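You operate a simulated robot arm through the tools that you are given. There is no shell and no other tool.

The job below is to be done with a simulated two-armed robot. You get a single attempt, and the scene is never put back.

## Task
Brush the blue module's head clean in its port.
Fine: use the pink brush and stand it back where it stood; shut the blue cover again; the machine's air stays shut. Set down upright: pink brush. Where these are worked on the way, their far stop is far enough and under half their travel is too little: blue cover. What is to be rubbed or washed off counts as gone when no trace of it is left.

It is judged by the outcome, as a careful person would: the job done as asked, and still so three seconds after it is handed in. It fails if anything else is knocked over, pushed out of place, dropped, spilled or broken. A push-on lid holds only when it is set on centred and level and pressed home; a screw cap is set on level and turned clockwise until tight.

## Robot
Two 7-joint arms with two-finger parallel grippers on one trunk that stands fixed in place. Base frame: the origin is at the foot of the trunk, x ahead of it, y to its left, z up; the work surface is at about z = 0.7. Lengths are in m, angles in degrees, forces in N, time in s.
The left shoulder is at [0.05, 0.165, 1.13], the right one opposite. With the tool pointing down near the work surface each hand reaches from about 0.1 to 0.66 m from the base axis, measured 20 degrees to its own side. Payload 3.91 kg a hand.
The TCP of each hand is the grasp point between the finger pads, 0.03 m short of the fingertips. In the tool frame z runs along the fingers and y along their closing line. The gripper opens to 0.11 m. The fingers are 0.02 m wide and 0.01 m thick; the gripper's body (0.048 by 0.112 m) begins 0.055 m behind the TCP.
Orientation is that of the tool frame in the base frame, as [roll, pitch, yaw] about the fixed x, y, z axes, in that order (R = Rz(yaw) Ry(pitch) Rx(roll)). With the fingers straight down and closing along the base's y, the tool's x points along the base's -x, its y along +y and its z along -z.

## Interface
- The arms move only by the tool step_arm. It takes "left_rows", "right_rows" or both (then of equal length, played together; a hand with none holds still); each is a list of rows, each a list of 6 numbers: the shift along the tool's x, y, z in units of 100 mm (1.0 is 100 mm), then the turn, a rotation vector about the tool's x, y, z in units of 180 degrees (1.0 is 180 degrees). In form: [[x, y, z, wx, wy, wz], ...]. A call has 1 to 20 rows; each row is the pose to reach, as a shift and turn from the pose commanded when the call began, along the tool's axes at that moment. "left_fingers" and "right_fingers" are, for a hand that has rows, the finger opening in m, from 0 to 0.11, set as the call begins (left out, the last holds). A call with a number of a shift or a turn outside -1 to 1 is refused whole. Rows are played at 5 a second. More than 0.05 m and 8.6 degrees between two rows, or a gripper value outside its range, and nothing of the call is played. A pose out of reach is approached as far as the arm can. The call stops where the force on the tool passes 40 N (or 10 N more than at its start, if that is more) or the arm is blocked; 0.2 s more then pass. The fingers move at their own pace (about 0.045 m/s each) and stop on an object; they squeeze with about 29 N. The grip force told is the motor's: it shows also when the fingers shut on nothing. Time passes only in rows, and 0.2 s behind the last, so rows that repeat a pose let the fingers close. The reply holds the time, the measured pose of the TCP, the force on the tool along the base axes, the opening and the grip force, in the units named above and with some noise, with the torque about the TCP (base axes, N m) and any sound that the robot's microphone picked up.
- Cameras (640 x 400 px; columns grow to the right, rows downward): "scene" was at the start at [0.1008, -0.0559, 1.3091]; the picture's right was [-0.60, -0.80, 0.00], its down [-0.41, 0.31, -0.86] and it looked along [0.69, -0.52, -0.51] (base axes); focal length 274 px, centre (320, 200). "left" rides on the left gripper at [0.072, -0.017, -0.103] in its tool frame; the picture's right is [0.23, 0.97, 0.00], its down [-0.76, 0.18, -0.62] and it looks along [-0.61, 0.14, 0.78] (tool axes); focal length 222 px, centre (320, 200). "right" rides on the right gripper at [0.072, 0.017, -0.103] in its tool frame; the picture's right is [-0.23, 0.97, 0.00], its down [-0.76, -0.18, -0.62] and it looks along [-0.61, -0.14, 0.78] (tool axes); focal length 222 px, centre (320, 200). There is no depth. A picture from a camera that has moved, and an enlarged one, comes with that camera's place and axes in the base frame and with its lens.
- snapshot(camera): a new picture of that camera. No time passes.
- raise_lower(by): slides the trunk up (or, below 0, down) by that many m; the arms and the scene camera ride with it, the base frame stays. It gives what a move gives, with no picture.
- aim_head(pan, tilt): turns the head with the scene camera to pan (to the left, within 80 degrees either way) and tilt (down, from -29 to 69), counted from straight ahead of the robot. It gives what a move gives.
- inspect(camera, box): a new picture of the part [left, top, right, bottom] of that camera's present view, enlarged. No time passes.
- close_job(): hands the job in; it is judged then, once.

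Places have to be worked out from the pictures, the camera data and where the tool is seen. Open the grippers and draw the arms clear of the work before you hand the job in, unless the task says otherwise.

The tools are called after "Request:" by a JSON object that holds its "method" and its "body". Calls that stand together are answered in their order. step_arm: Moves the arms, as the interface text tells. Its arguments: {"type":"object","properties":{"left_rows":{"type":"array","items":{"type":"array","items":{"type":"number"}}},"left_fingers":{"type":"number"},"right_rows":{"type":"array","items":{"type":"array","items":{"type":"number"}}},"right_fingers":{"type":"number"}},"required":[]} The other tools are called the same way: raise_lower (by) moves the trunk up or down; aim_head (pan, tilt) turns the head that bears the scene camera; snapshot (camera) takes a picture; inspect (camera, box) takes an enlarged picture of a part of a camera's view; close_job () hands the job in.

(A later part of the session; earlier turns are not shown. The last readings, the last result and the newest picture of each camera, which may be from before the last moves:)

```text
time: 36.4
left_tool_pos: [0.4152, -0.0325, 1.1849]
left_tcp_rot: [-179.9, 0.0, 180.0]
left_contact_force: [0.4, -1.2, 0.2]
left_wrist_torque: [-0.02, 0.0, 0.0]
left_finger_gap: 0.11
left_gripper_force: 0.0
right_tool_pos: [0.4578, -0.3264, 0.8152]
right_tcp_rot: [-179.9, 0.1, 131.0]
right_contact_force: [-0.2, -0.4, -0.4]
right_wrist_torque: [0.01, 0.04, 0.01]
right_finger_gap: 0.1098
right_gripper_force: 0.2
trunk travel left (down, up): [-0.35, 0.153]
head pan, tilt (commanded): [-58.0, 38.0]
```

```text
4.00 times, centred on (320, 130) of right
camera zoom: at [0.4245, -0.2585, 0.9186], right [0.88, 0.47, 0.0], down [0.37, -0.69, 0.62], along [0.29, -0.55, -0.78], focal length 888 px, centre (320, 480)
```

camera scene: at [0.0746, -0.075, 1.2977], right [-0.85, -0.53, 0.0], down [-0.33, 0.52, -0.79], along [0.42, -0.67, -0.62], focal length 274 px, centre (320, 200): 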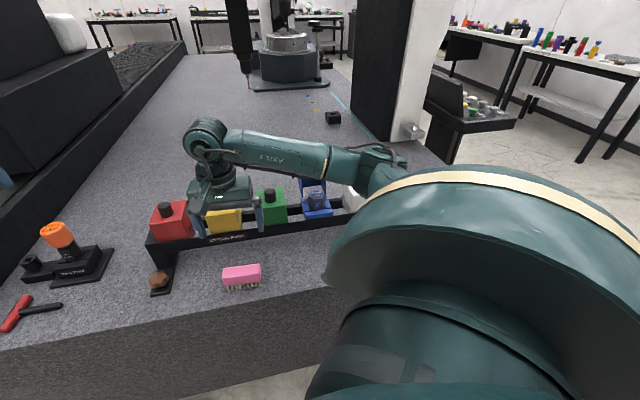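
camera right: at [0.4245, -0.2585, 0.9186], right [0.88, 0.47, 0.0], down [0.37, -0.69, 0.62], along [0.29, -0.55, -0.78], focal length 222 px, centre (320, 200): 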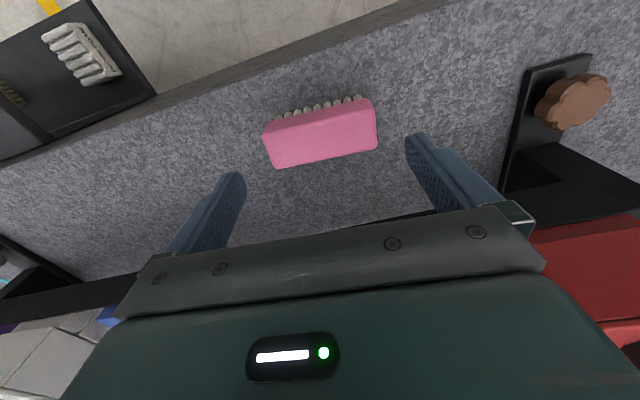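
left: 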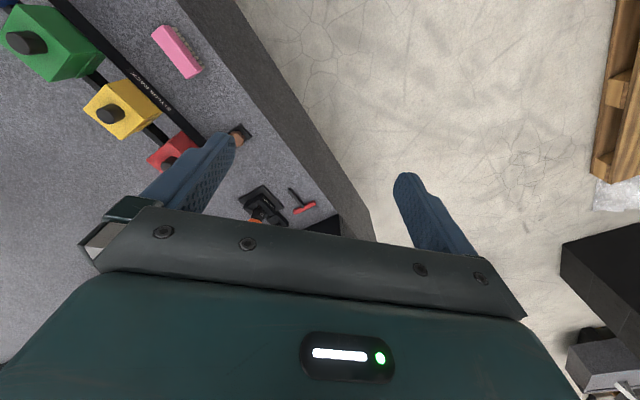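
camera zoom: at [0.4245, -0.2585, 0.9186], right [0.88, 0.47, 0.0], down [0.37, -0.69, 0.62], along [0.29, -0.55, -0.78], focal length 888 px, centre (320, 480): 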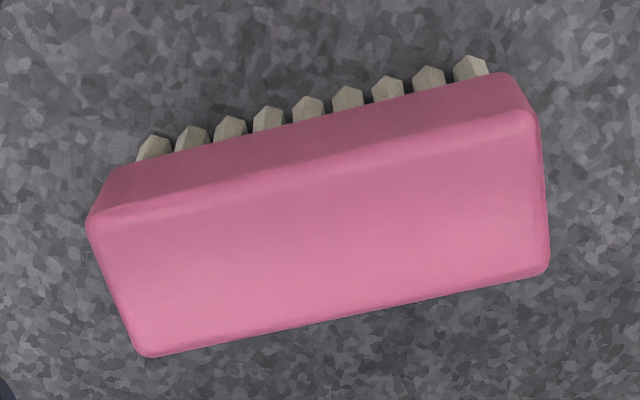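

The brush is centred between the fingers to within about a millimetre. I'll lower to the grasp height and close on its ends.

Request:
{"method": "step_arm", "body": {"right_rows": [[0, 0.01, 0.2, 0, 0, 0], [0, 0.013, 0.4, 0, 0, 0], [0, 0.013, 0.57, 0, 0, 0]]}}

Request:
{"method": "step_arm", "body": {"right_rows": [[0, 0, 0, 0, 0, 0], [0, 0, 0, 0, 0, 0], [0, 0, 0, 0, 0, 0], [0, 0, 0, 0, 0, 0]], "right_fingers": 0.06}}

Request:
{"method": "snapshot", "body": {"camera": "right"}}

Request:
{"method": "inspect", "body": {"camera": "scene", "box": [170, 180, 310, 310]}}

```text
time: 37.1
left_tool_pos: [0.4152, -0.0336, 1.1854]
left_tcp_rot: [-179.9, 0.0, -180.0]
left_contact_force: [-0.2, 0.3, 0.0]
left_wrist_torque: [0.0, -0.01, -0.02]
left_finger_gap: 0.1099
left_gripper_force: 0.1
right_tool_pos: [0.4596, -0.324, 0.7563]
right_tcp_rot: [-180.0, 0.1, 130.9]
right_contact_force: [0.0, 0.7, 0.3]
right_wrist_torque: [0.0, 0.02, -0.03]
right_finger_gap: 0.1099
right_gripper_force: 0.2
trunk travel left (down, up): [-0.35, 0.153]
head pan, tilt (commanded): [-58.0, 38.0]
```

```text
time: 38.1
left_tool_pos: [0.4144, -0.0327, 1.1846]
left_tcp_rot: [180.0, -0.1, 180.0]
left_contact_force: [-0.6, -0.2, -0.3]
left_wrist_torque: [0.01, 0.03, 0.01]
left_finger_gap: 0.1099
left_gripper_force: 0.0
right_tool_pos: [0.4593, -0.325, 0.7567]
right_tcp_rot: [-179.9, 0.1, 131.1]
right_contact_force: [0.0, -0.4, 0.2]
right_wrist_torque: [0.0, 0.03, 0.01]
right_finger_gap: 0.0893
right_gripper_force: 29.0
trunk travel left (down, up): [-0.35, 0.153]
head pan, tilt (commanded): [-58.0, 38.0]
```

```text
taken
camera right: at [0.4257, -0.2578, 0.8612], right [0.88, 0.47, 0.0], down [0.37, -0.69, 0.63], along [0.29, -0.55, -0.78], focal length 222 px, centre (320, 200)
```

right: 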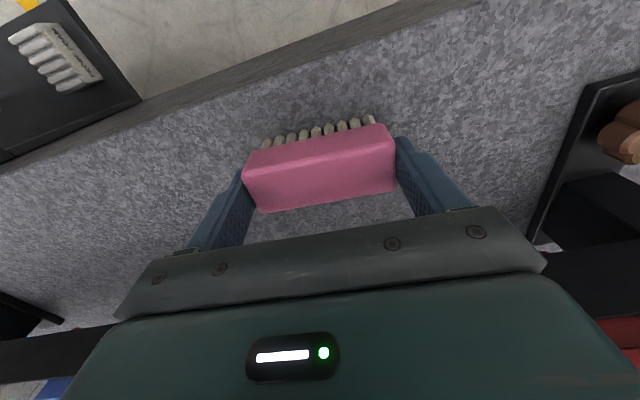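

```text
3.08 times, centred on (240, 245) of scene
camera zoom: at [0.0744, -0.075, 1.2977], right [-0.85, -0.53, 0.0], down [-0.33, 0.52, -0.79], along [0.42, -0.67, -0.62], focal length 842 px, centre (566, 62)
```

zoom: 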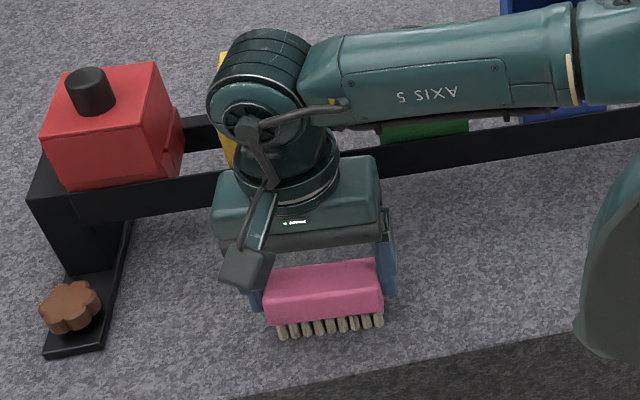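

The brush is held at a gap of 89 mm; its home pose is TCP (0.4593, -0.3248, 0.757) at yaw 131. I'll lift it and carry it along in front of the rack towards blue.

Request:
{"method": "step_arm", "body": {"right_rows": [[0, 0, -0.25, 0, 0, 0], [0, 0, -0.5, 0, 0, 0], [0, 0, -0.75, 0, 0, 0], [0, 0, -1.0, 0, 0, 0]]}}

Request:
{"method": "step_arm", "body": {"right_rows": [[0, 0, -0.3, 0, 0, 0], [0, 0, -0.6, 0, 0, 0], [0, 0, -1.0, 0, 0, 0]]}}

Request:
{"method": "snapshot", "body": {"camera": "right"}}

```text
time: 39.1
left_tool_pos: [0.4149, -0.0341, 1.1852]
left_tcp_rot: [-180.0, -0.1, -179.9]
left_contact_force: [0.1, 0.7, 0.2]
left_wrist_torque: [-0.01, -0.02, -0.04]
left_finger_gap: 0.11
left_gripper_force: 0.0
right_tool_pos: [0.4601, -0.324, 0.8589]
right_tcp_rot: [-179.8, 0.1, 131.0]
right_contact_force: [0.5, -1.0, -0.6]
right_wrist_torque: [-0.01, -0.01, 0.0]
right_finger_gap: 0.0599
right_gripper_force: 0.0
trunk travel left (down, up): [-0.35, 0.153]
head pan, tilt (commanded): [-58.0, 38.0]
```

```text
time: 40.0
left_tool_pos: [0.4144, -0.0333, 1.1854]
left_tcp_rot: [180.0, 0.0, -180.0]
left_contact_force: [0.0, -0.1, -0.4]
left_wrist_torque: [-0.04, 0.01, -0.01]
left_finger_gap: 0.11
left_gripper_force: 0.0
right_tool_pos: [0.4594, -0.3232, 0.959]
right_tcp_rot: [-179.8, 0.1, 130.9]
right_contact_force: [-1.4, -0.4, -0.4]
right_wrist_torque: [0.01, -0.01, -0.03]
right_finger_gap: 0.0598
right_gripper_force: 0.1
trunk travel left (down, up): [-0.35, 0.153]
head pan, tilt (commanded): [-58.0, 38.0]
```

```text
taken
camera right: at [0.4252, -0.2563, 1.0624], right [0.88, 0.47, 0.0], down [0.37, -0.69, 0.63], along [0.29, -0.55, -0.78], focal length 222 px, centre (320, 200)
```

right: 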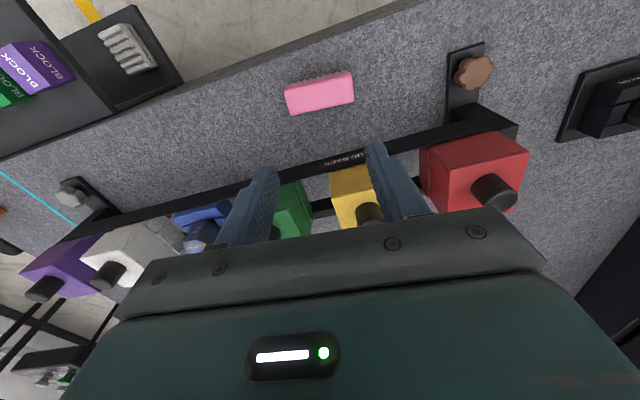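

The grip was lost on lifting: the gap reads 60 mm and the brush is still on the table. I'll check whether it has moved.

Request:
{"method": "inspect", "body": {"camera": "right", "box": [260, 50, 380, 130]}}

Request:
{"method": "inspect", "body": {"camera": "scene", "box": [200, 240, 290, 310]}}

```text
5.00 times, centred on (320, 90) of right
camera zoom: at [0.4252, -0.2563, 1.0624], right [0.88, 0.47, 0.0], down [0.37, -0.69, 0.63], along [0.29, -0.55, -0.78], focal length 1111 px, centre (320, 750)
```

zoom: 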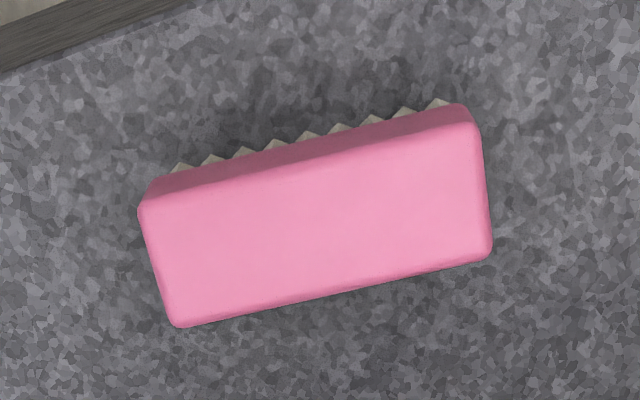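

```text
5.71 times, centred on (245, 275) of scene
camera zoom: at [0.0741, -0.0748, 1.2977], right [-0.85, -0.53, 0.0], down [-0.33, 0.52, -0.79], along [0.42, -0.67, -0.62], focal length 1563 px, centre (749, -229)
```

zoom: 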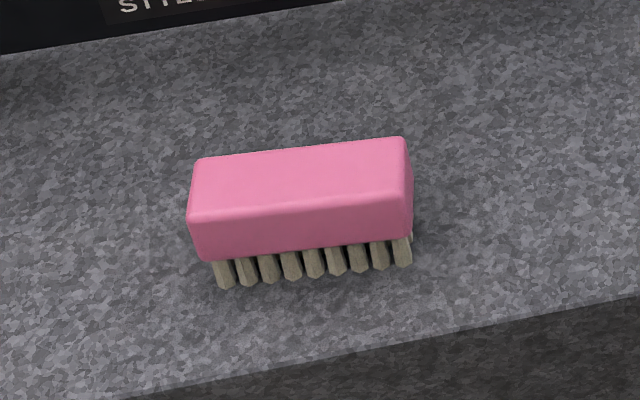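

The brush is still upright and in place. I'll go back down, slightly deeper, and this time close with the target at zero so the full squeeze is applied, then test with a tiny lift.

Request:
{"method": "step_arm", "body": {"right_rows": [[0, 0, 0.25, 0, 0, 0], [0, 0, 0.5, 0, 0, 0], [0, 0, 0.75, 0, 0, 0], [0, 0, 1.0, 0, 0, 0]], "right_fingers": 0.11}}

Request:
{"method": "inspect", "body": {"camera": "right", "box": [230, 80, 410, 220]}}

```text
time: 41.0
left_tool_pos: [0.4158, -0.0333, 1.1852]
left_tcp_rot: [-179.9, 0.1, -180.0]
left_contact_force: [-0.6, 0.6, -0.7]
left_wrist_torque: [0.01, -0.02, -0.01]
left_finger_gap: 0.1099
left_gripper_force: 0.1
right_tool_pos: [0.4596, -0.3251, 0.8583]
right_tcp_rot: [-179.8, -0.1, 130.9]
right_contact_force: [-0.7, 0.0, -0.2]
right_wrist_torque: [0.02, -0.02, -0.01]
right_finger_gap: 0.1102
right_gripper_force: 0.0
trunk travel left (down, up): [-0.35, 0.153]
head pan, tilt (commanded): [-58.0, 38.0]
```

```text
2.86 times, centred on (320, 150) of right
camera zoom: at [0.4264, -0.2577, 0.9613], right [0.88, 0.47, 0.0], down [0.37, -0.69, 0.63], along [0.29, -0.55, -0.78], focal length 635 px, centre (320, 343)
```

zoom: 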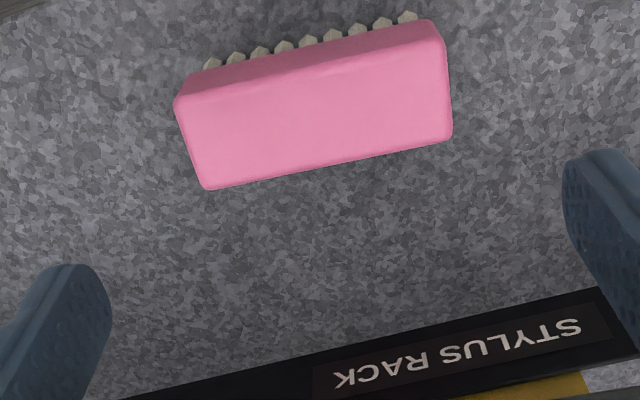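

Brush still centred between the fingers. I'll lower to z≈0.751 and close fully.

Request:
{"method": "step_arm", "body": {"right_rows": [[0.005, 0, 0.25, 0, 0, 0], [0.009, 0, 0.5, 0, 0, 0], [0.009, 0, 0.75, 0, 0, 0], [0.009, 0, 1.0, 0, 0, 0]]}}

Request:
{"method": "step_arm", "body": {"right_rows": [[0, 0, 0.07, 0, 0, 0], [0, 0, 0.07, 0, 0, 0], [0, 0, 0.07, 0, 0, 0], [0, 0, 0.07, 0, 0, 0], [0, 0, 0.07, 0, 0, 0], [0, 0, 0.07, 0, 0, 0], [0, 0, 0.07, 0, 0, 0], [0, 0, 0.07, 0, 0, 0]], "right_fingers": 0.0}}

Request:
{"method": "snapshot", "body": {"camera": "right"}}

```text
time: 42.0
left_tool_pos: [0.416, -0.0339, 1.1853]
left_tcp_rot: [180.0, 0.1, 180.0]
left_contact_force: [-1.3, 0.7, -0.4]
left_wrist_torque: [0.02, 0.04, 0.0]
left_finger_gap: 0.1097
left_gripper_force: 0.0
right_tool_pos: [0.4601, -0.324, 0.7577]
right_tcp_rot: [-179.7, 0.0, 131.0]
right_contact_force: [-0.2, -0.5, -0.7]
right_wrist_torque: [-0.03, -0.01, 0.04]
right_finger_gap: 0.1095
right_gripper_force: 0.0
trunk travel left (down, up): [-0.35, 0.153]
head pan, tilt (commanded): [-58.0, 38.0]
```

```text
time: 43.8
left_tool_pos: [0.4136, -0.033, 1.1855]
left_tcp_rot: [-180.0, 0.0, 180.0]
left_contact_force: [-0.2, -0.2, -0.4]
left_wrist_torque: [-0.01, -0.02, -0.01]
left_finger_gap: 0.1096
left_gripper_force: 0.0
right_tool_pos: [0.4597, -0.3248, 0.7525]
right_tcp_rot: [-179.9, 0.2, 130.8]
right_contact_force: [-0.3, -1.2, 6.1]
right_wrist_torque: [-0.09, 0.02, -0.03]
right_finger_gap: 0.0895
right_gripper_force: 29.2
trunk travel left (down, up): [-0.35, 0.153]
head pan, tilt (commanded): [-58.0, 38.0]
```

```text
taken
camera right: at [0.4252, -0.2571, 0.8548], right [0.88, 0.47, 0.0], down [0.36, -0.69, 0.63], along [0.29, -0.55, -0.78], focal length 222 px, centre (320, 200)
```

right: 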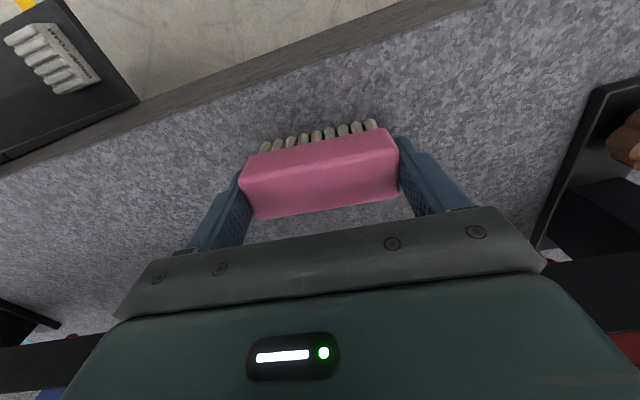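

Gripped again at 89.5 mm with 29 N. I'll try a slow 12 mm lift to see whether it holds.

Request:
{"method": "step_arm", "body": {"right_rows": [[0, 0, -0.02, 0, 0, 0], [0, 0, -0.04, 0, 0, 0], [0, 0, -0.07, 0, 0, 0], [0, 0, -0.1, 0, 0, 0], [0, 0, -0.12, 0, 0, 0]]}}

Request:
{"method": "inspect", "body": {"camera": "scene", "box": [190, 220, 300, 310]}}

```text
time: 45.0
left_tool_pos: [0.4155, -0.0332, 1.1855]
left_tcp_rot: [180.0, 0.0, 180.0]
left_contact_force: [-0.5, 0.0, 0.7]
left_wrist_torque: [0.01, -0.02, 0.01]
left_finger_gap: 0.11
left_gripper_force: 0.0
right_tool_pos: [0.4594, -0.3236, 0.7636]
right_tcp_rot: [-179.9, 0.1, 130.9]
right_contact_force: [-0.6, -0.3, -0.6]
right_wrist_torque: [-0.02, -0.04, 0.01]
right_finger_gap: 0.0897
right_gripper_force: 28.9
trunk travel left (down, up): [-0.35, 0.153]
head pan, tilt (commanded): [-58.0, 38.0]
```

```text
4.44 times, centred on (245, 265) of scene
camera zoom: at [0.0744, -0.075, 1.2977], right [-0.85, -0.53, 0.0], down [-0.33, 0.52, -0.79], along [0.42, -0.67, -0.62], focal length 1216 px, centre (653, -89)
```

zoom: 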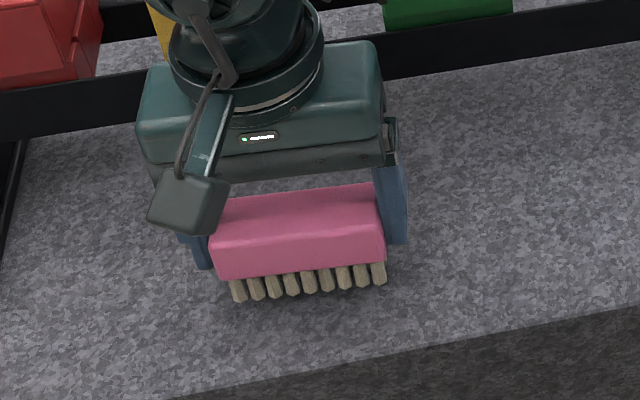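

The brush is off the table by about 10 mm and the grip holds. I'll keep lifting gently and watch the gap.

Request:
{"method": "step_arm", "body": {"right_rows": [[0, 0, -0.1, 0, 0, 0], [0, 0, -0.2, 0, 0, 0], [0, 0, -0.3, 0, 0, 0], [0, 0, -0.4, 0, 0, 0], [0, 0, -0.5, 0, 0, 0]]}}

Request:
{"method": "snapshot", "body": {"camera": "right"}}

Request:
{"method": "inspect", "body": {"camera": "scene", "box": [180, 190, 300, 300]}}

```text
time: 46.1
left_tool_pos: [0.4151, -0.0328, 1.1868]
left_tcp_rot: [179.9, 0.0, 180.0]
left_contact_force: [-0.2, -0.1, 0.6]
left_wrist_torque: [-0.01, 0.01, 0.0]
left_finger_gap: 0.1098
left_gripper_force: 0.0
right_tool_pos: [0.459, -0.3248, 0.8131]
right_tcp_rot: [-179.8, 0.1, 130.9]
right_contact_force: [-0.4, 0.0, -1.1]
right_wrist_torque: [0.0, -0.01, -0.02]
right_finger_gap: 0.0895
right_gripper_force: 28.5
trunk travel left (down, up): [-0.35, 0.153]
head pan, tilt (commanded): [-58.0, 38.0]
```

```text
taken
camera right: at [0.4252, -0.2572, 0.9168], right [0.88, 0.47, 0.0], down [0.37, -0.69, 0.63], along [0.29, -0.55, -0.78], focal length 222 px, centre (320, 200)
```

right: 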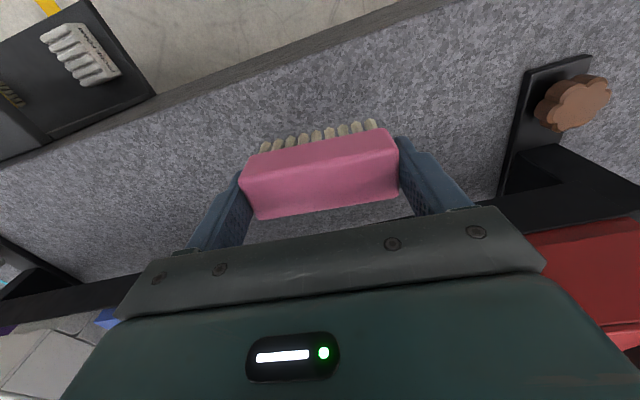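

```text
3.64 times, centred on (240, 245) of scene
camera zoom: at [0.0743, -0.075, 1.2977], right [-0.85, -0.53, 0.0], down [-0.33, 0.52, -0.79], along [0.42, -0.67, -0.62], focal length 995 px, centre (611, 36)
```

zoom: 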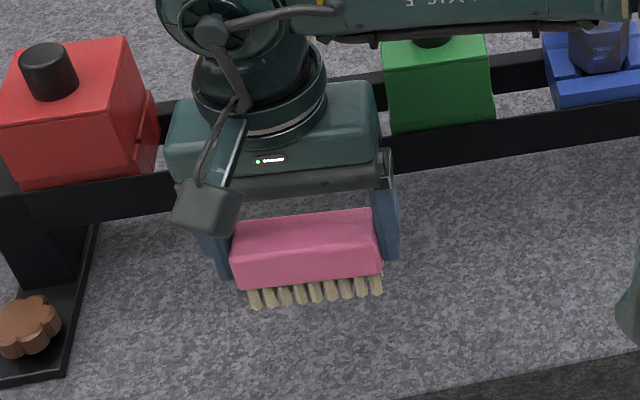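

The grip is steady. I'll raise it above rack height and carry it along to in front of blue.

Request:
{"method": "step_arm", "body": {"right_rows": [[0, 0, -0.18, 0, 0, 0], [0, 0, -0.36, 0, 0, 0], [0, 0, -0.54, 0, 0, 0], [0, 0, -0.72, 0, 0, 0], [0, 0, -0.9, 0, 0, 0], [0, 0, -1.0, 0, 0, 0]]}}

Request:
{"method": "step_arm", "body": {"right_rows": [[0.0, -0.15, -0.1, 0, 0, -0.003], [0.0, -0.35, -0.2, 0, 0, -0.006], [0.0, -0.55, -0.3, 0, 0, -0.009], [0.0, -0.75, -0.4, 0, 0, -0.012], [0.0, -0.95, -0.45, 0, 0, -0.015]]}}

Request:
{"method": "snapshot", "body": {"camera": "right"}}

```text
time: 47.5
left_tool_pos: [0.4155, -0.0328, 1.185]
left_tcp_rot: [180.0, 0.1, 180.0]
left_contact_force: [0.3, 0.2, -0.1]
left_wrist_torque: [-0.01, 0.04, 0.0]
left_finger_gap: 0.11
left_gripper_force: 0.0
right_tool_pos: [0.4592, -0.323, 0.9139]
right_tcp_rot: [-179.8, 0.2, 131.0]
right_contact_force: [-0.4, 0.3, -0.6]
right_wrist_torque: [0.02, 0.01, 0.01]
right_finger_gap: 0.0892
right_gripper_force: 28.9
trunk travel left (down, up): [-0.35, 0.153]
head pan, tilt (commanded): [-58.0, 38.0]
```

```text
time: 48.8
left_tool_pos: [0.4146, -0.0339, 1.1852]
left_tcp_rot: [179.9, 0.0, -180.0]
left_contact_force: [-1.0, -0.4, -0.8]
left_wrist_torque: [0.0, -0.04, -0.03]
left_finger_gap: 0.1101
left_gripper_force: 0.1
right_tool_pos: [0.3873, -0.3864, 0.9584]
right_tcp_rot: [-179.8, 0.1, 133.7]
right_contact_force: [-0.2, -0.3, -0.9]
right_wrist_torque: [-0.02, -0.03, 0.01]
right_finger_gap: 0.0894
right_gripper_force: 29.0
trunk travel left (down, up): [-0.35, 0.153]
head pan, tilt (commanded): [-58.0, 38.0]
```

```text
taken
camera right: at [0.3501, -0.3206, 1.0616], right [0.86, 0.51, 0.0], down [0.4, -0.67, 0.63], along [0.32, -0.54, -0.78], focal length 222 px, centre (320, 200)
```

right: 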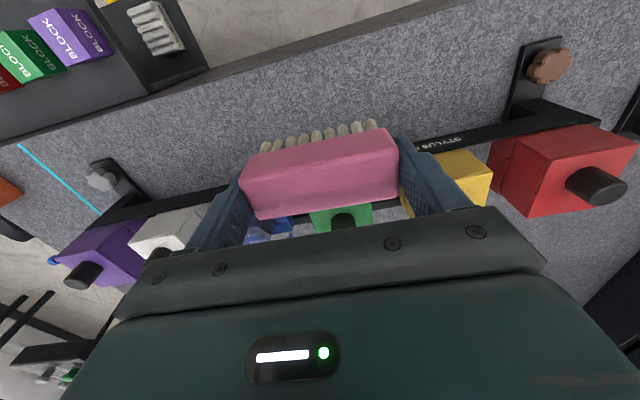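

Request:
{"method": "step_arm", "body": {"right_rows": [[0.0, -0.2, 0, 0, 0, -0.002], [0.0, -0.4, 0, 0, 0, -0.004], [0.0, -0.6, 0, 0, 0, -0.006], [0.0, -0.8, 0, 0, 0, -0.0072], [0.0, -0.98, 0, 0, 0, -0.0072]]}}

Request:
{"method": "snapshot", "body": {"camera": "scene"}}

Request:
{"method": "snapshot", "body": {"camera": "right"}}

```text
time: 50.0
left_tool_pos: [0.4146, -0.0328, 1.1855]
left_tcp_rot: [-179.9, 0.0, -180.0]
left_contact_force: [-0.2, 0.9, 0.0]
left_wrist_torque: [0.02, 0.02, 0.02]
left_finger_gap: 0.1102
left_gripper_force: 0.1
right_tool_pos: [0.317, -0.4537, 0.9585]
right_tcp_rot: [-179.9, 0.0, 135.0]
right_contact_force: [0.5, 0.5, -0.4]
right_wrist_torque: [-0.01, 0.01, 0.0]
right_finger_gap: 0.0897
right_gripper_force: 29.6
trunk travel left (down, up): [-0.35, 0.153]
head pan, tilt (commanded): [-58.0, 38.0]
```

```text
taken
camera scene: at [0.0742, -0.075, 1.2977], right [-0.85, -0.53, 0.0], down [-0.33, 0.52, -0.79], along [0.42, -0.67, -0.62], focal length 274 px, centre (320, 200)
```

scene: 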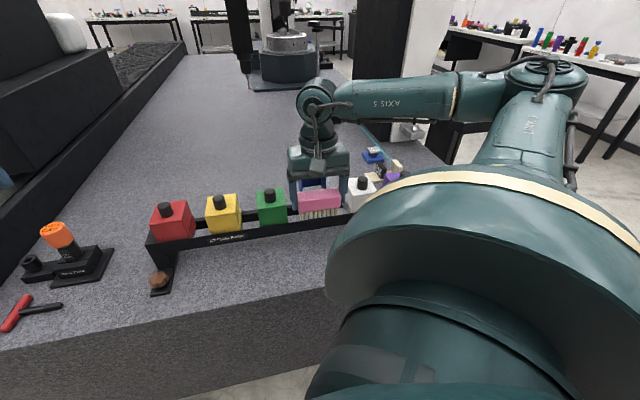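

```text
taken
camera right: at [0.2778, -0.389, 1.062], right [0.85, 0.53, 0.0], down [0.41, -0.66, 0.63], along [0.33, -0.53, -0.78], focal length 222 px, centre (320, 200)
```

right: 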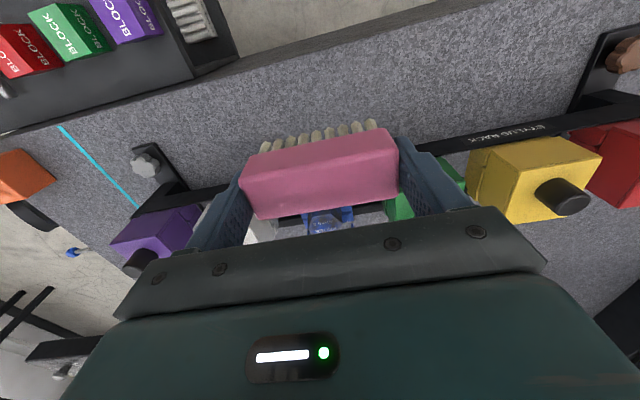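

The brush is in front of blue, bristles near z 0.906. I'll carry it out over the module, staying 40 mm above it.

Request:
{"method": "step_arm", "body": {"right_rows": [[-0.2, -0.05, 0, 0, 0, 0], [-0.4, -0.1, 0, 0, 0, 0], [-0.6, -0.15, 0, 0, 0, 0], [-0.8, -0.19, 0, 0, 0, 0], [-1.0, -0.225, 0, 0, 0, 0]]}}

Request:
{"method": "step_arm", "body": {"right_rows": [[-0.1, 0, 0, 0, 0, 0], [-0.2, 0, 0.0, 0, 0, 0]]}}

Request:
{"method": "snapshot", "body": {"camera": "right"}}

Request:
{"method": "inspect", "body": {"camera": "scene", "box": [270, 130, 370, 230]}}

```text
time: 51.1
left_tool_pos: [0.4154, -0.0331, 1.1852]
left_tcp_rot: [-179.9, 0.0, 180.0]
left_contact_force: [0.1, -0.3, -0.9]
left_wrist_torque: [0.02, -0.02, -0.02]
left_finger_gap: 0.1101
left_gripper_force: 0.0
right_tool_pos: [0.3713, -0.5403, 0.9584]
right_tcp_rot: [-179.8, 0.1, 135.0]
right_contact_force: [0.1, 0.0, 0.1]
right_wrist_torque: [0.0, 0.0, -0.01]
right_finger_gap: 0.0895
right_gripper_force: 28.8
trunk travel left (down, up): [-0.35, 0.153]
head pan, tilt (commanded): [-58.0, 38.0]
```

```text
time: 51.8
left_tool_pos: [0.4155, -0.0325, 1.1854]
left_tcp_rot: [-180.0, 0.0, 180.0]
left_contact_force: [0.6, -1.1, 0.7]
left_wrist_torque: [0.06, 0.0, -0.01]
left_finger_gap: 0.11
left_gripper_force: 0.0
right_tool_pos: [0.3863, -0.554, 0.9583]
right_tcp_rot: [-179.8, 0.3, 134.9]
right_contact_force: [0.1, 0.2, -0.5]
right_wrist_torque: [0.01, 0.0, 0.02]
right_finger_gap: 0.0893
right_gripper_force: 29.1
trunk travel left (down, up): [-0.35, 0.153]
head pan, tilt (commanded): [-58.0, 38.0]
```

```text
taken
camera right: at [0.3472, -0.49, 1.0621], right [0.85, 0.53, 0.0], down [0.41, -0.66, 0.63], along [0.33, -0.53, -0.78], focal length 222 px, centre (320, 200)
```

right: 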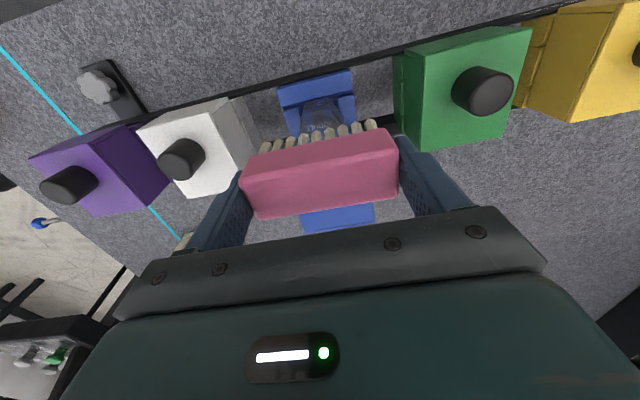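

```text
4.00 times, centred on (320, 180) of scene
camera zoom: at [0.0745, -0.0751, 1.2977], right [-0.85, -0.53, 0.0], down [-0.33, 0.52, -0.79], along [0.42, -0.67, -0.62], focal length 1094 px, centre (320, 280)
```

zoom: 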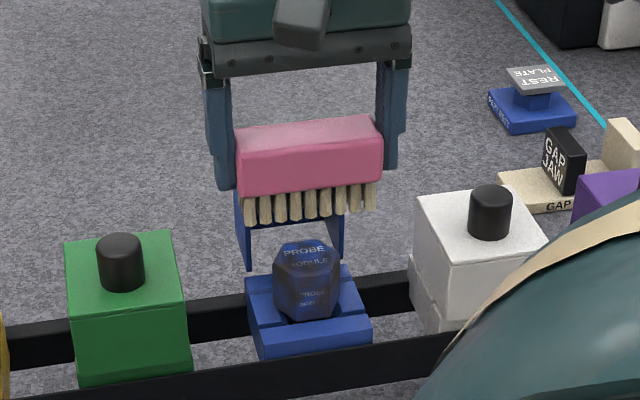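

The brush is centred over the head. I'll lower it in small steps to feel for contact.

Request:
{"method": "step_arm", "body": {"right_rows": [[0, 0, 0.1, 0, 0, 0], [0, 0, 0.2, 0, 0, 0], [0, 0, 0.3, 0, 0, 0]]}}

Request:
{"method": "step_arm", "body": {"right_rows": [[0, 0, 0.03, 0, 0, 0], [0, 0, 0.06, 0, 0, 0]]}}

Request:
{"method": "inspect", "body": {"camera": "scene", "box": [280, 140, 360, 220]}}

```text
time: 52.5
left_tool_pos: [0.4157, -0.0331, 1.1858]
left_tcp_rot: [-180.0, 0.1, -180.0]
left_contact_force: [-0.6, -0.2, -0.2]
left_wrist_torque: [-0.02, -0.02, 0.01]
left_finger_gap: 0.1099
left_gripper_force: 0.1
right_tool_pos: [0.3859, -0.5552, 0.9293]
right_tcp_rot: [180.0, 0.0, 135.0]
right_contact_force: [0.8, -0.1, -1.2]
right_wrist_torque: [0.02, -0.02, 0.02]
right_finger_gap: 0.0895
right_gripper_force: 28.5
trunk travel left (down, up): [-0.35, 0.153]
head pan, tilt (commanded): [-58.0, 38.0]
```

```text
time: 53.1
left_tool_pos: [0.4156, -0.0327, 1.1851]
left_tcp_rot: [180.0, -0.1, 180.0]
left_contact_force: [0.2, -1.2, 0.3]
left_wrist_torque: [0.03, -0.02, 0.03]
left_finger_gap: 0.11
left_gripper_force: 0.0
right_tool_pos: [0.3854, -0.5552, 0.9226]
right_tcp_rot: [-179.8, 0.0, 134.9]
right_contact_force: [0.2, 0.1, -1.2]
right_wrist_torque: [-0.01, 0.01, -0.01]
right_finger_gap: 0.0891
right_gripper_force: 29.1
trunk travel left (down, up): [-0.35, 0.153]
head pan, tilt (commanded): [-58.0, 38.0]
```

```text
5.00 times, centred on (320, 180) of scene
camera zoom: at [0.0744, -0.0751, 1.2977], right [-0.85, -0.53, 0.0], down [-0.33, 0.52, -0.79], along [0.42, -0.67, -0.62], focal length 1368 px, centre (320, 300)
```

zoom: 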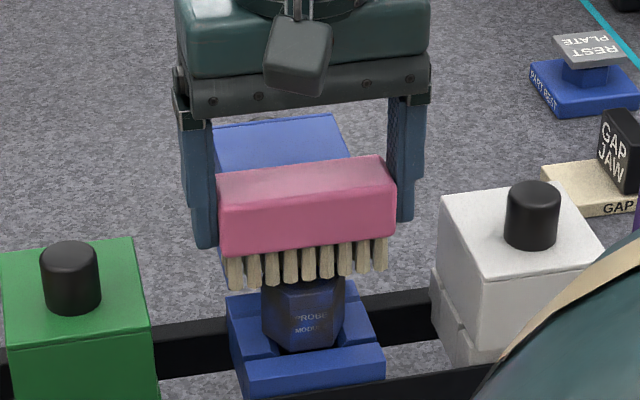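

No contact yet at z 0.9226. I'll go on lowering a couple of millimetres at a time.

Request:
{"method": "step_arm", "body": {"right_rows": [[0, 0, 0.02, 0, 0, 0], [0, 0, 0.04, 0, 0, 0]]}}

Request:
{"method": "step_arm", "body": {"right_rows": [[0, 0, 0.015, 0, 0, 0], [0, 0, 0.03, 0, 0, 0]]}}

```text
time: 53.8
left_tool_pos: [0.4145, -0.0334, 1.185]
left_tcp_rot: [179.9, 0.0, -180.0]
left_contact_force: [-0.4, 0.2, 0.1]
left_wrist_torque: [0.01, 0.02, -0.01]
left_finger_gap: 0.11
left_gripper_force: 0.0
right_tool_pos: [0.3862, -0.555, 0.9181]
right_tcp_rot: [-179.9, 0.1, 134.9]
right_contact_force: [-0.6, 0.7, -1.7]
right_wrist_torque: [0.0, 0.0, -0.01]
right_finger_gap: 0.0894
right_gripper_force: 28.8
trunk travel left (down, up): [-0.35, 0.153]
head pan, tilt (commanded): [-58.0, 38.0]
```

```text
time: 54.4
left_tool_pos: [0.416, -0.0325, 1.1859]
left_tcp_rot: [-180.0, 0.0, 180.0]
left_contact_force: [0.0, 0.2, -0.4]
left_wrist_torque: [0.03, -0.02, 0.0]
left_finger_gap: 0.1099
left_gripper_force: 0.1
right_tool_pos: [0.3847, -0.5543, 0.9161]
right_tcp_rot: [-179.8, 0.1, 134.9]
right_contact_force: [0.0, 0.4, 0.2]
right_wrist_torque: [-0.01, 0.03, -0.01]
right_finger_gap: 0.0895
right_gripper_force: 29.0
trunk travel left (down, up): [-0.35, 0.153]
head pan, tilt (commanded): [-58.0, 38.0]
```

Request:
{"method": "step_arm", "body": {"right_rows": [[0, 0, 0.01, 0, 0, 0], [0, 0, 0.02, 0, 0, 0], [0, 0, 0.02, 0, 0, 0]]}}

Request:
{"method": "inspect", "body": {"camera": "scene", "box": [280, 140, 360, 220]}}

```text
time: 55.1
left_tool_pos: [0.415, -0.0325, 1.1853]
left_tcp_rot: [180.0, 0.1, -180.0]
left_contact_force: [-0.8, -0.1, 0.6]
left_wrist_torque: [0.01, 0.03, 0.02]
left_finger_gap: 0.11
left_gripper_force: 0.1
right_tool_pos: [0.3866, -0.5552, 0.9143]
right_tcp_rot: [-179.9, 0.2, 135.0]
right_contact_force: [-0.5, -1.2, 3.9]
right_wrist_torque: [-0.03, -0.01, 0.01]
right_finger_gap: 0.0893
right_gripper_force: 28.8
trunk travel left (down, up): [-0.35, 0.153]
head pan, tilt (commanded): [-58.0, 38.0]
```

```text
5.00 times, centred on (320, 180) of scene
camera zoom: at [0.074, -0.0747, 1.2978], right [-0.85, -0.53, 0.0], down [-0.33, 0.52, -0.79], along [0.42, -0.67, -0.62], focal length 1368 px, centre (320, 300)
```

zoom: 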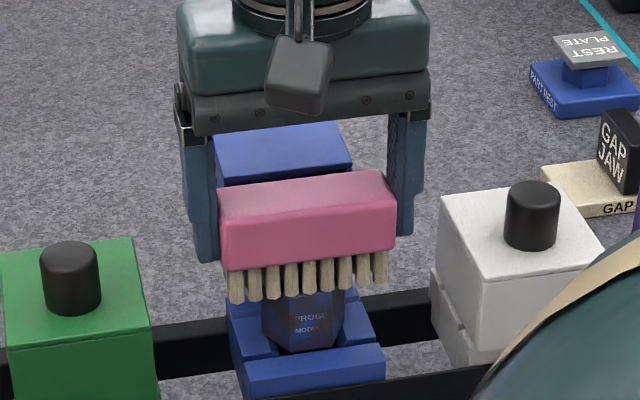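

Contact is made at about 5 N. I'll brush with short side-to-side strokes at several depths across the head.

Request:
{"method": "step_arm", "body": {"right_rows": [[0, 0.08, 0, 0, 0, 0], [0, 0.16, 0, 0, 0, 0], [0, 0.08, 0, 0, 0, 0], [0, 0, 0, 0, 0, 0], [0, -0.08, 0, 0, 0, 0], [0, -0.16, 0, 0, 0, 0], [0, -0.08, 0, 0, 0, 0], [0, 0, 0, 0, 0, 0], [-0.06, 0.06, 0, 0, 0, 0], [-0.08, 0.14, 0, 0, 0, 0], [-0.08, 0.04, 0, 0, 0, 0], [-0.08, -0.06, 0, 0, 0, 0], [-0.08, -0.15, 0, 0, 0, 0], [-0.02, -0.08, 0, 0, 0, 0], [0.06, -0.14, 0, 0, 0, 0], [0.09, -0.06, 0, 0, 0, 0], [0.09, 0.04, 0, 0, 0, 0], [0.09, 0.14, 0, 0, 0, 0], [0.04, 0.06, 0, 0, 0, 0], [0, 0, 0, 0, 0, 0]]}}

Request:
{"method": "inspect", "body": {"camera": "scene", "box": [280, 140, 360, 220]}}

Request:
{"method": "snapshot", "body": {"camera": "right"}}

```text
time: 59.4
left_tool_pos: [0.4159, -0.0319, 1.1854]
left_tcp_rot: [-179.9, 0.0, 180.0]
left_contact_force: [-0.1, -0.5, -1.1]
left_wrist_torque: [0.01, 0.01, 0.0]
left_finger_gap: 0.1099
left_gripper_force: 0.1
right_tool_pos: [0.3852, -0.5542, 0.914]
right_tcp_rot: [-180.0, 0.1, 135.0]
right_contact_force: [1.3, 2.9, 6.1]
right_wrist_torque: [0.18, -0.03, 0.0]
right_finger_gap: 0.0892
right_gripper_force: 29.0
trunk travel left (down, up): [-0.35, 0.153]
head pan, tilt (commanded): [-58.0, 38.0]
```

```text
5.00 times, centred on (320, 180) of scene
camera zoom: at [0.074, -0.074, 1.2978], right [-0.85, -0.53, 0.0], down [-0.33, 0.52, -0.79], along [0.42, -0.67, -0.61], focal length 1368 px, centre (320, 300)
```

zoom: 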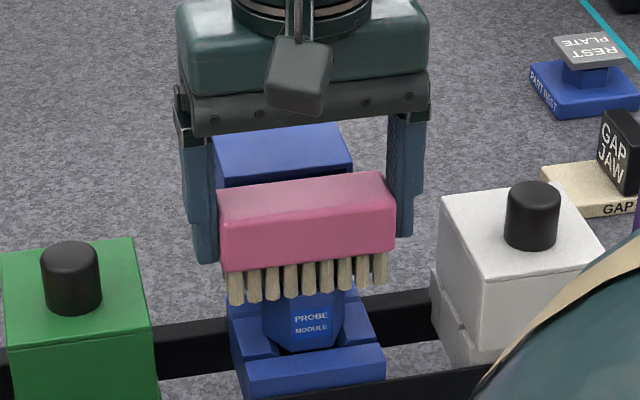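

```text
taken
camera right: at [0.3466, -0.489, 1.0178], right [0.85, 0.53, 0.0], down [0.41, -0.66, 0.63], along [0.33, -0.53, -0.78], focal length 222 px, centre (320, 200)
```

right: 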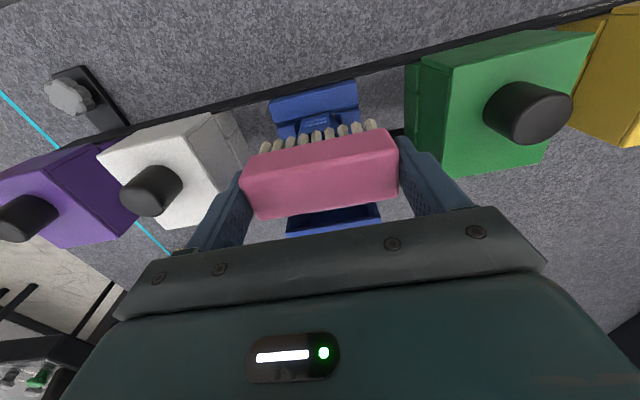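

The head looks bright blue now. I'll lift the brush and look closely for any traces.

Request:
{"method": "step_arm", "body": {"right_rows": [[0, 0, -0.15, 0, 0, 0], [0, 0, -0.3, 0, 0, 0], [0, 0, -0.45, 0, 0, 0]]}}

Request:
{"method": "inspect", "body": {"camera": "scene", "box": [296, 178, 336, 218]}}

Request:
{"method": "inspect", "body": {"camera": "right", "box": [250, 60, 390, 170]}}

```text
time: 60.1
left_tool_pos: [0.4161, -0.0335, 1.186]
left_tcp_rot: [180.0, 0.0, 180.0]
left_contact_force: [-0.1, 0.4, -0.5]
left_wrist_torque: [0.0, -0.01, 0.03]
left_finger_gap: 0.11
left_gripper_force: 0.1
right_tool_pos: [0.3852, -0.5547, 0.9588]
right_tcp_rot: [-179.9, 0.1, 135.0]
right_contact_force: [0.0, 0.3, -0.6]
right_wrist_torque: [-0.01, 0.01, 0.03]
right_finger_gap: 0.0892
right_gripper_force: 29.2
trunk travel left (down, up): [-0.35, 0.153]
head pan, tilt (commanded): [-58.0, 38.0]
```

```text
10.00 times, centred on (316, 198) of scene
camera zoom: at [0.0743, -0.0749, 1.2977], right [-0.85, -0.53, 0.0], down [-0.33, 0.52, -0.79], along [0.42, -0.67, -0.62], focal length 2735 px, centre (360, 220)
```

zoom: 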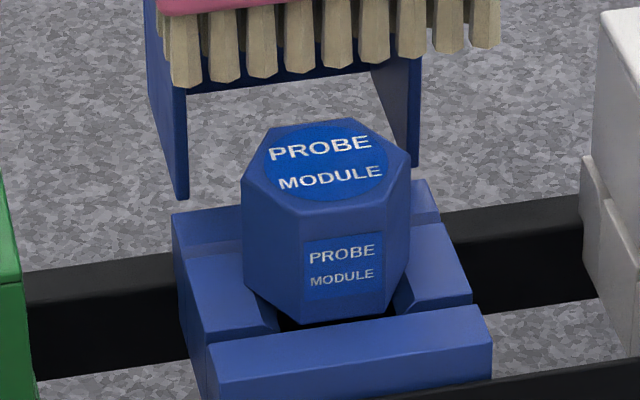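

```text
3.64 times, centred on (320, 115) of right
camera zoom: at [0.3468, -0.4896, 1.0622], right [0.85, 0.53, 0.0], down [0.41, -0.66, 0.63], along [0.33, -0.53, -0.78], focal length 808 px, centre (320, 509)
```

zoom: 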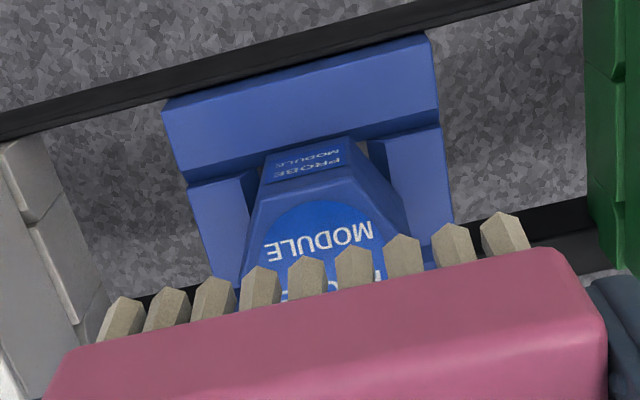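

No dirt is visible on the top or front. For good measure I'll do one more short pass with the same light pressure, covering the rear and front edges too.

Request:
{"method": "step_arm", "body": {"right_rows": [[0, 0, 0.15, 0, 0, 0], [0, 0, 0.3, 0, 0, 0], [0, 0, 0.42, 0, 0, 0], [0, 0, 0.455, 0, 0, 0], [-0.06, 0.08, 0.455, 0, 0, 0], [-0.09, 0.16, 0.455, 0, 0, 0], [-0.09, 0.06, 0.455, 0, 0, 0], [-0.09, -0.04, 0.455, 0, 0, 0], [-0.09, -0.15, 0.455, 0, 0, 0], [0, -0.1, 0.455, 0, 0, 0], [0, 0, 0.455, 0, 0, 0], [0, 0.1, 0.455, 0, 0, 0], [0, 0.16, 0.455, 0, 0, 0], [0.1, 0.1, 0.455, 0, 0, 0], [0.12, 0, 0.455, 0, 0, 0], [0.12, -0.1, 0.455, 0, 0, 0], [0.06, -0.14, 0.455, 0, 0, 0], [0, -0.06, 0.455, 0, 0, 0], [0, 0, 0.455, 0, 0, 0], [0, 0, 0.3, 0, 0, 0]]}}

Request:
{"method": "step_arm", "body": {"right_rows": [[0, 0, -0.1, 0, 0, 0], [0, 0, -0.2, 0, 0, 0], [0, 0, -0.3, 0, 0, 0]]}}

Request:
{"method": "inspect", "body": {"camera": "scene", "box": [296, 178, 336, 218]}}

Request:
{"method": "inspect", "body": {"camera": "scene", "box": [270, 120, 370, 220]}}

```text
time: 64.3
left_tool_pos: [0.4157, -0.0313, 1.1849]
left_tcp_rot: [-180.0, -0.1, -180.0]
left_contact_force: [0.2, -0.3, 0.7]
left_wrist_torque: [-0.01, -0.02, 0.03]
left_finger_gap: 0.1101
left_gripper_force: 0.1
right_tool_pos: [0.3846, -0.5536, 0.9281]
right_tcp_rot: [-179.7, -0.1, 135.0]
right_contact_force: [1.0, -0.2, -0.9]
right_wrist_torque: [-0.02, -0.01, -0.01]
right_finger_gap: 0.0896
right_gripper_force: 29.6
trunk travel left (down, up): [-0.35, 0.153]
head pan, tilt (commanded): [-58.0, 38.0]
```

```text
time: 65.2
left_tool_pos: [0.4139, -0.0328, 1.1856]
left_tcp_rot: [-180.0, 0.0, 179.9]
left_contact_force: [-0.5, 0.1, -1.0]
left_wrist_torque: [0.04, -0.01, 0.01]
left_finger_gap: 0.1099
left_gripper_force: 0.0
right_tool_pos: [0.3848, -0.5549, 0.9591]
right_tcp_rot: [-179.9, 0.1, 134.9]
right_contact_force: [0.1, 0.4, -0.7]
right_wrist_torque: [-0.01, -0.04, -0.02]
right_finger_gap: 0.0895
right_gripper_force: 28.9
trunk travel left (down, up): [-0.35, 0.153]
head pan, tilt (commanded): [-58.0, 38.0]
```

```text
10.00 times, centred on (316, 198) of scene
camera zoom: at [0.0743, -0.075, 1.2977], right [-0.85, -0.53, 0.0], down [-0.33, 0.52, -0.79], along [0.42, -0.67, -0.62], focal length 2735 px, centre (360, 220)
```

zoom: 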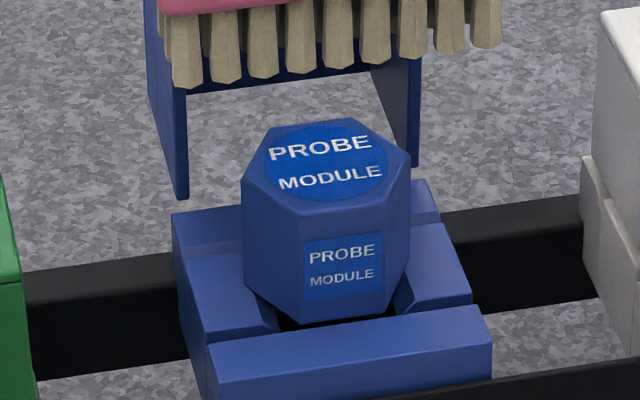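

```text
4.00 times, centred on (320, 170) of scene
camera zoom: at [0.0743, -0.075, 1.2977], right [-0.85, -0.53, 0.0], down [-0.33, 0.52, -0.79], along [0.42, -0.67, -0.62], focal length 1094 px, centre (320, 320)
```

zoom: 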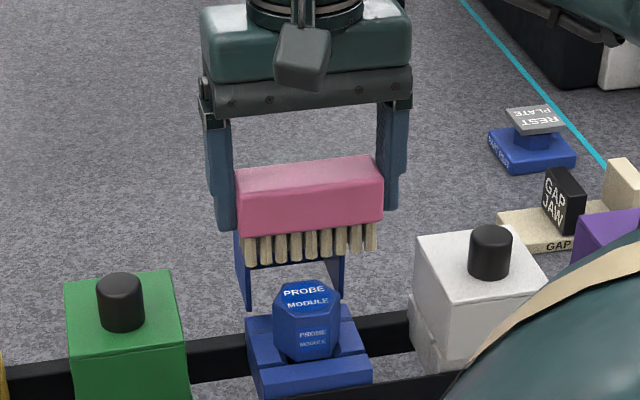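

The head is clean. Now I'll carry the brush back the way it came, towards its home spot.

Request:
{"method": "step_arm", "body": {"right_rows": [[0.2, 0.04, 0, 0, 0, 0], [0.4, 0.08, 0, 0, 0, 0], [0.6, 0.12, 0, 0, 0, 0], [0.8, 0.16, 0, 0, 0, 0], [1.0, 0.2, 0, 0, 0, 0]]}}

Request:
{"method": "step_arm", "body": {"right_rows": [[0.1, 0.2, 0, 0, 0, 0.002], [0.1, 0.4, 0, 0, 0, 0.004], [0.1, 0.6, 0, 0, 0, 0.007], [0.1, 0.8, 0, 0, 0, 0.009], [0.1, 0.98, 0, 0, 0, 0.011]]}}

Request:
{"method": "step_arm", "body": {"right_rows": [[0.01, 0.2, 0, 0, 0, 0.002], [0.015, 0.4, 0, 0, 0, 0.004], [0.02, 0.6, 0, 0, 0, 0.007], [0.03, 0.8, 0, 0, 0, 0.009], [0.034, 0.97, 0, 0, 0, 0.0117]]}}

```text
time: 66.3
left_tool_pos: [0.4144, -0.0327, 1.1862]
left_tcp_rot: [-180.0, 0.0, 179.9]
left_contact_force: [-0.7, 0.0, -0.2]
left_wrist_torque: [0.0, -0.01, 0.0]
left_finger_gap: 0.1099
left_gripper_force: 0.0
right_tool_pos: [0.3281, -0.4689, 0.9594]
right_tcp_rot: [-179.8, 0.0, 134.9]
right_contact_force: [-0.1, -0.2, -1.0]
right_wrist_torque: [0.02, -0.02, 0.0]
right_finger_gap: 0.0896
right_gripper_force: 28.9
trunk travel left (down, up): [-0.35, 0.153]
head pan, tilt (commanded): [-58.0, 38.0]
```

```text
time: 67.5
left_tool_pos: [0.4158, -0.0326, 1.1858]
left_tcp_rot: [-179.9, -0.1, -179.9]
left_contact_force: [0.3, -0.4, -0.4]
left_wrist_torque: [-0.01, -0.02, 0.01]
left_finger_gap: 0.1101
left_gripper_force: 0.0
right_tool_pos: [0.3926, -0.3927, 0.9582]
right_tcp_rot: [-179.8, 0.1, 132.9]
right_contact_force: [0.6, 0.3, -0.6]
right_wrist_torque: [-0.02, 0.01, -0.03]
right_finger_gap: 0.0893
right_gripper_force: 29.1
trunk travel left (down, up): [-0.35, 0.153]
head pan, tilt (commanded): [-58.0, 38.0]
```

```text
time: 68.8
left_tool_pos: [0.4153, -0.0327, 1.1849]
left_tcp_rot: [-180.0, 0.0, -179.8]
left_contact_force: [-0.4, -0.2, 0.1]
left_wrist_torque: [0.01, -0.03, -0.02]
left_finger_gap: 0.1101
left_gripper_force: 0.0
right_tool_pos: [0.4602, -0.3244, 0.9586]
right_tcp_rot: [-179.8, 0.2, 130.7]
right_contact_force: [0.0, -0.3, -0.4]
right_wrist_torque: [-0.03, 0.0, -0.01]
right_finger_gap: 0.0893
right_gripper_force: 29.2
trunk travel left (down, up): [-0.35, 0.153]
head pan, tilt (commanded): [-58.0, 38.0]
```

Right above the home spot within a millimetre. I'll check the brush hasn't shifted or tilted in the grip before lowering.

Request:
{"method": "snapshot", "body": {"camera": "right"}}

Request:
{"method": "inspect", "body": {"camera": "scene", "box": [170, 130, 300, 260]}}

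```text
taken
camera right: at [0.427, -0.2565, 1.0611], right [0.89, 0.46, 0.0], down [0.36, -0.69, 0.63], along [0.29, -0.56, -0.78], focal length 222 px, centre (320, 200)
```

right: 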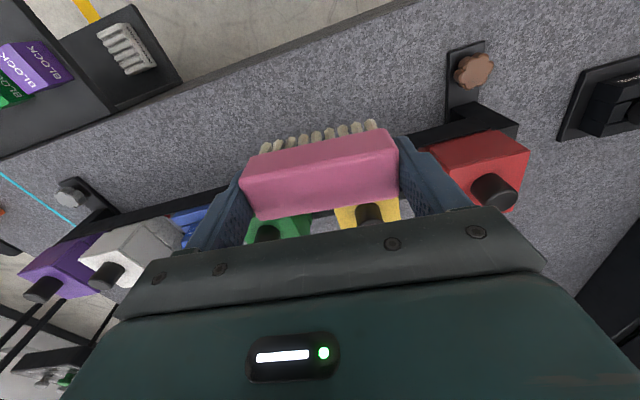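

```text
3.08 times, centred on (235, 195) of scene
camera zoom: at [0.0745, -0.075, 1.2977], right [-0.85, -0.53, 0.0], down [-0.33, 0.52, -0.79], along [0.42, -0.67, -0.62], focal length 842 px, centre (582, 215)
```

zoom: 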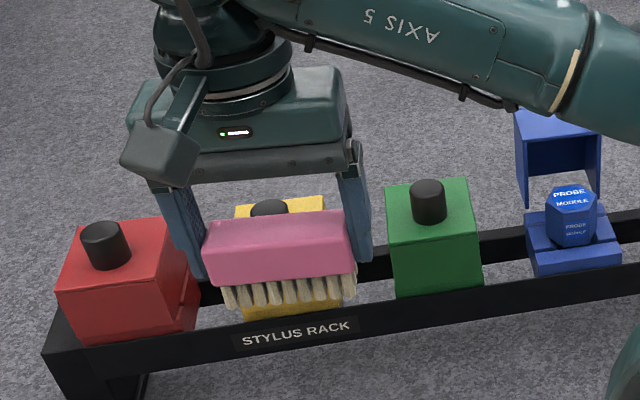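

The brush sits in the grip just as when picked up. I'll lower it to the table, slowing near contact.

Request:
{"method": "step_arm", "body": {"right_rows": [[0, 0, 0.2, 0, 0, 0], [0, 0, 0.4, 0, 0, 0], [0, 0, 0.6, 0, 0, 0], [0, 0, 0.8, 0, 0, 0], [0, 0, 1.0, 0, 0, 0]]}}

Request:
{"method": "step_arm", "body": {"right_rows": [[0, 0, 0.2, 0, 0, 0], [0, 0, 0.4, 0, 0, 0], [0, 0, 0.6, 0, 0, 0], [0, 0, 0.8, 0, 0, 0], [0, 0, 0.93, 0, 0, 0]]}}

```text
time: 70.0
left_tool_pos: [0.4154, -0.0318, 1.1854]
left_tcp_rot: [-180.0, 0.1, 179.9]
left_contact_force: [-0.2, 0.1, -0.7]
left_wrist_torque: [0.02, 0.03, 0.02]
left_finger_gap: 0.1098
left_gripper_force: 0.2
right_tool_pos: [0.461, -0.3252, 0.8581]
right_tcp_rot: [-179.8, 0.1, 130.8]
right_contact_force: [0.7, 0.6, -0.9]
right_wrist_torque: [0.03, 0.0, 0.01]
right_finger_gap: 0.0894
right_gripper_force: 28.8
trunk travel left (down, up): [-0.35, 0.153]
head pan, tilt (commanded): [-58.0, 38.0]
```

```text
time: 71.2
left_tool_pos: [0.415, -0.0331, 1.1856]
left_tcp_rot: [180.0, 0.1, 180.0]
left_contact_force: [-0.3, 0.1, -0.4]
left_wrist_torque: [0.01, 0.0, 0.03]
left_finger_gap: 0.11
left_gripper_force: 0.0
right_tool_pos: [0.4601, -0.3257, 0.7643]
right_tcp_rot: [-179.9, 0.1, 131.0]
right_contact_force: [0.2, 0.1, -0.7]
right_wrist_torque: [0.02, -0.01, -0.04]
right_finger_gap: 0.0894
right_gripper_force: 29.4
trunk travel left (down, up): [-0.35, 0.153]
head pan, tilt (commanded): [-58.0, 38.0]
```

Request:
{"method": "step_arm", "body": {"right_rows": [[0, 0, 0.04, 0, 0, 0], [0, 0, 0.08, 0, 0, 0], [0, 0, 0.1, 0, 0, 0], [0, 0, 0.1, 0, 0, 0]]}}

Request:
{"method": "step_arm", "body": {"right_rows": [[0, 0, 0.01, 0, 0, 0], [0, 0, 0.02, 0, 0, 0]]}}

Request:
{"method": "inspect", "body": {"camera": "scene", "box": [190, 220, 300, 310]}}

```text
time: 72.2
left_tool_pos: [0.4155, -0.0327, 1.1849]
left_tcp_rot: [180.0, 0.0, -179.9]
left_contact_force: [0.1, 0.6, -0.2]
left_wrist_torque: [0.0, -0.01, -0.04]
left_finger_gap: 0.1099
left_gripper_force: 0.0
right_tool_pos: [0.4597, -0.3246, 0.7544]
right_tcp_rot: [-179.9, 0.1, 131.0]
right_contact_force: [-0.2, -0.3, -0.7]
right_wrist_torque: [0.0, 0.01, -0.04]
right_finger_gap: 0.0895
right_gripper_force: 29.1
trunk travel left (down, up): [-0.35, 0.153]
head pan, tilt (commanded): [-58.0, 38.0]
```

```text
time: 72.8
left_tool_pos: [0.4153, -0.0332, 1.185]
left_tcp_rot: [-179.9, 0.0, 180.0]
left_contact_force: [-0.4, 0.0, -0.5]
left_wrist_torque: [0.01, 0.02, 0.0]
left_finger_gap: 0.1094
left_gripper_force: 0.0
right_tool_pos: [0.459, -0.3256, 0.7528]
right_tcp_rot: [-179.9, 0.1, 130.9]
right_contact_force: [0.0, -0.7, -0.2]
right_wrist_torque: [0.04, -0.01, 0.02]
right_finger_gap: 0.0892
right_gripper_force: 29.4
trunk travel left (down, up): [-0.35, 0.153]
head pan, tilt (commanded): [-58.0, 38.0]
```

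```text
4.44 times, centred on (245, 265) of scene
camera zoom: at [0.0744, -0.075, 1.2977], right [-0.85, -0.53, 0.0], down [-0.33, 0.52, -0.79], along [0.42, -0.67, -0.62], focal length 1216 px, centre (653, -89)
```

zoom: 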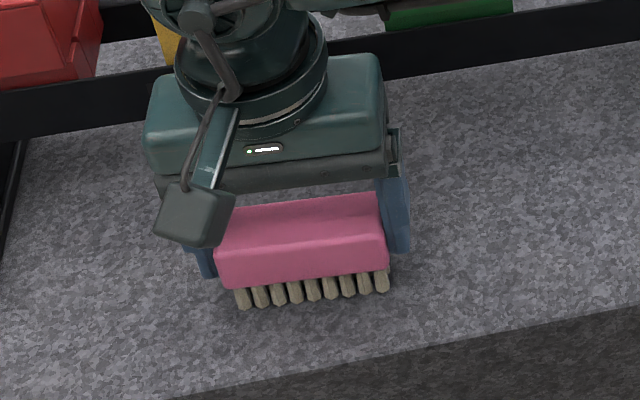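

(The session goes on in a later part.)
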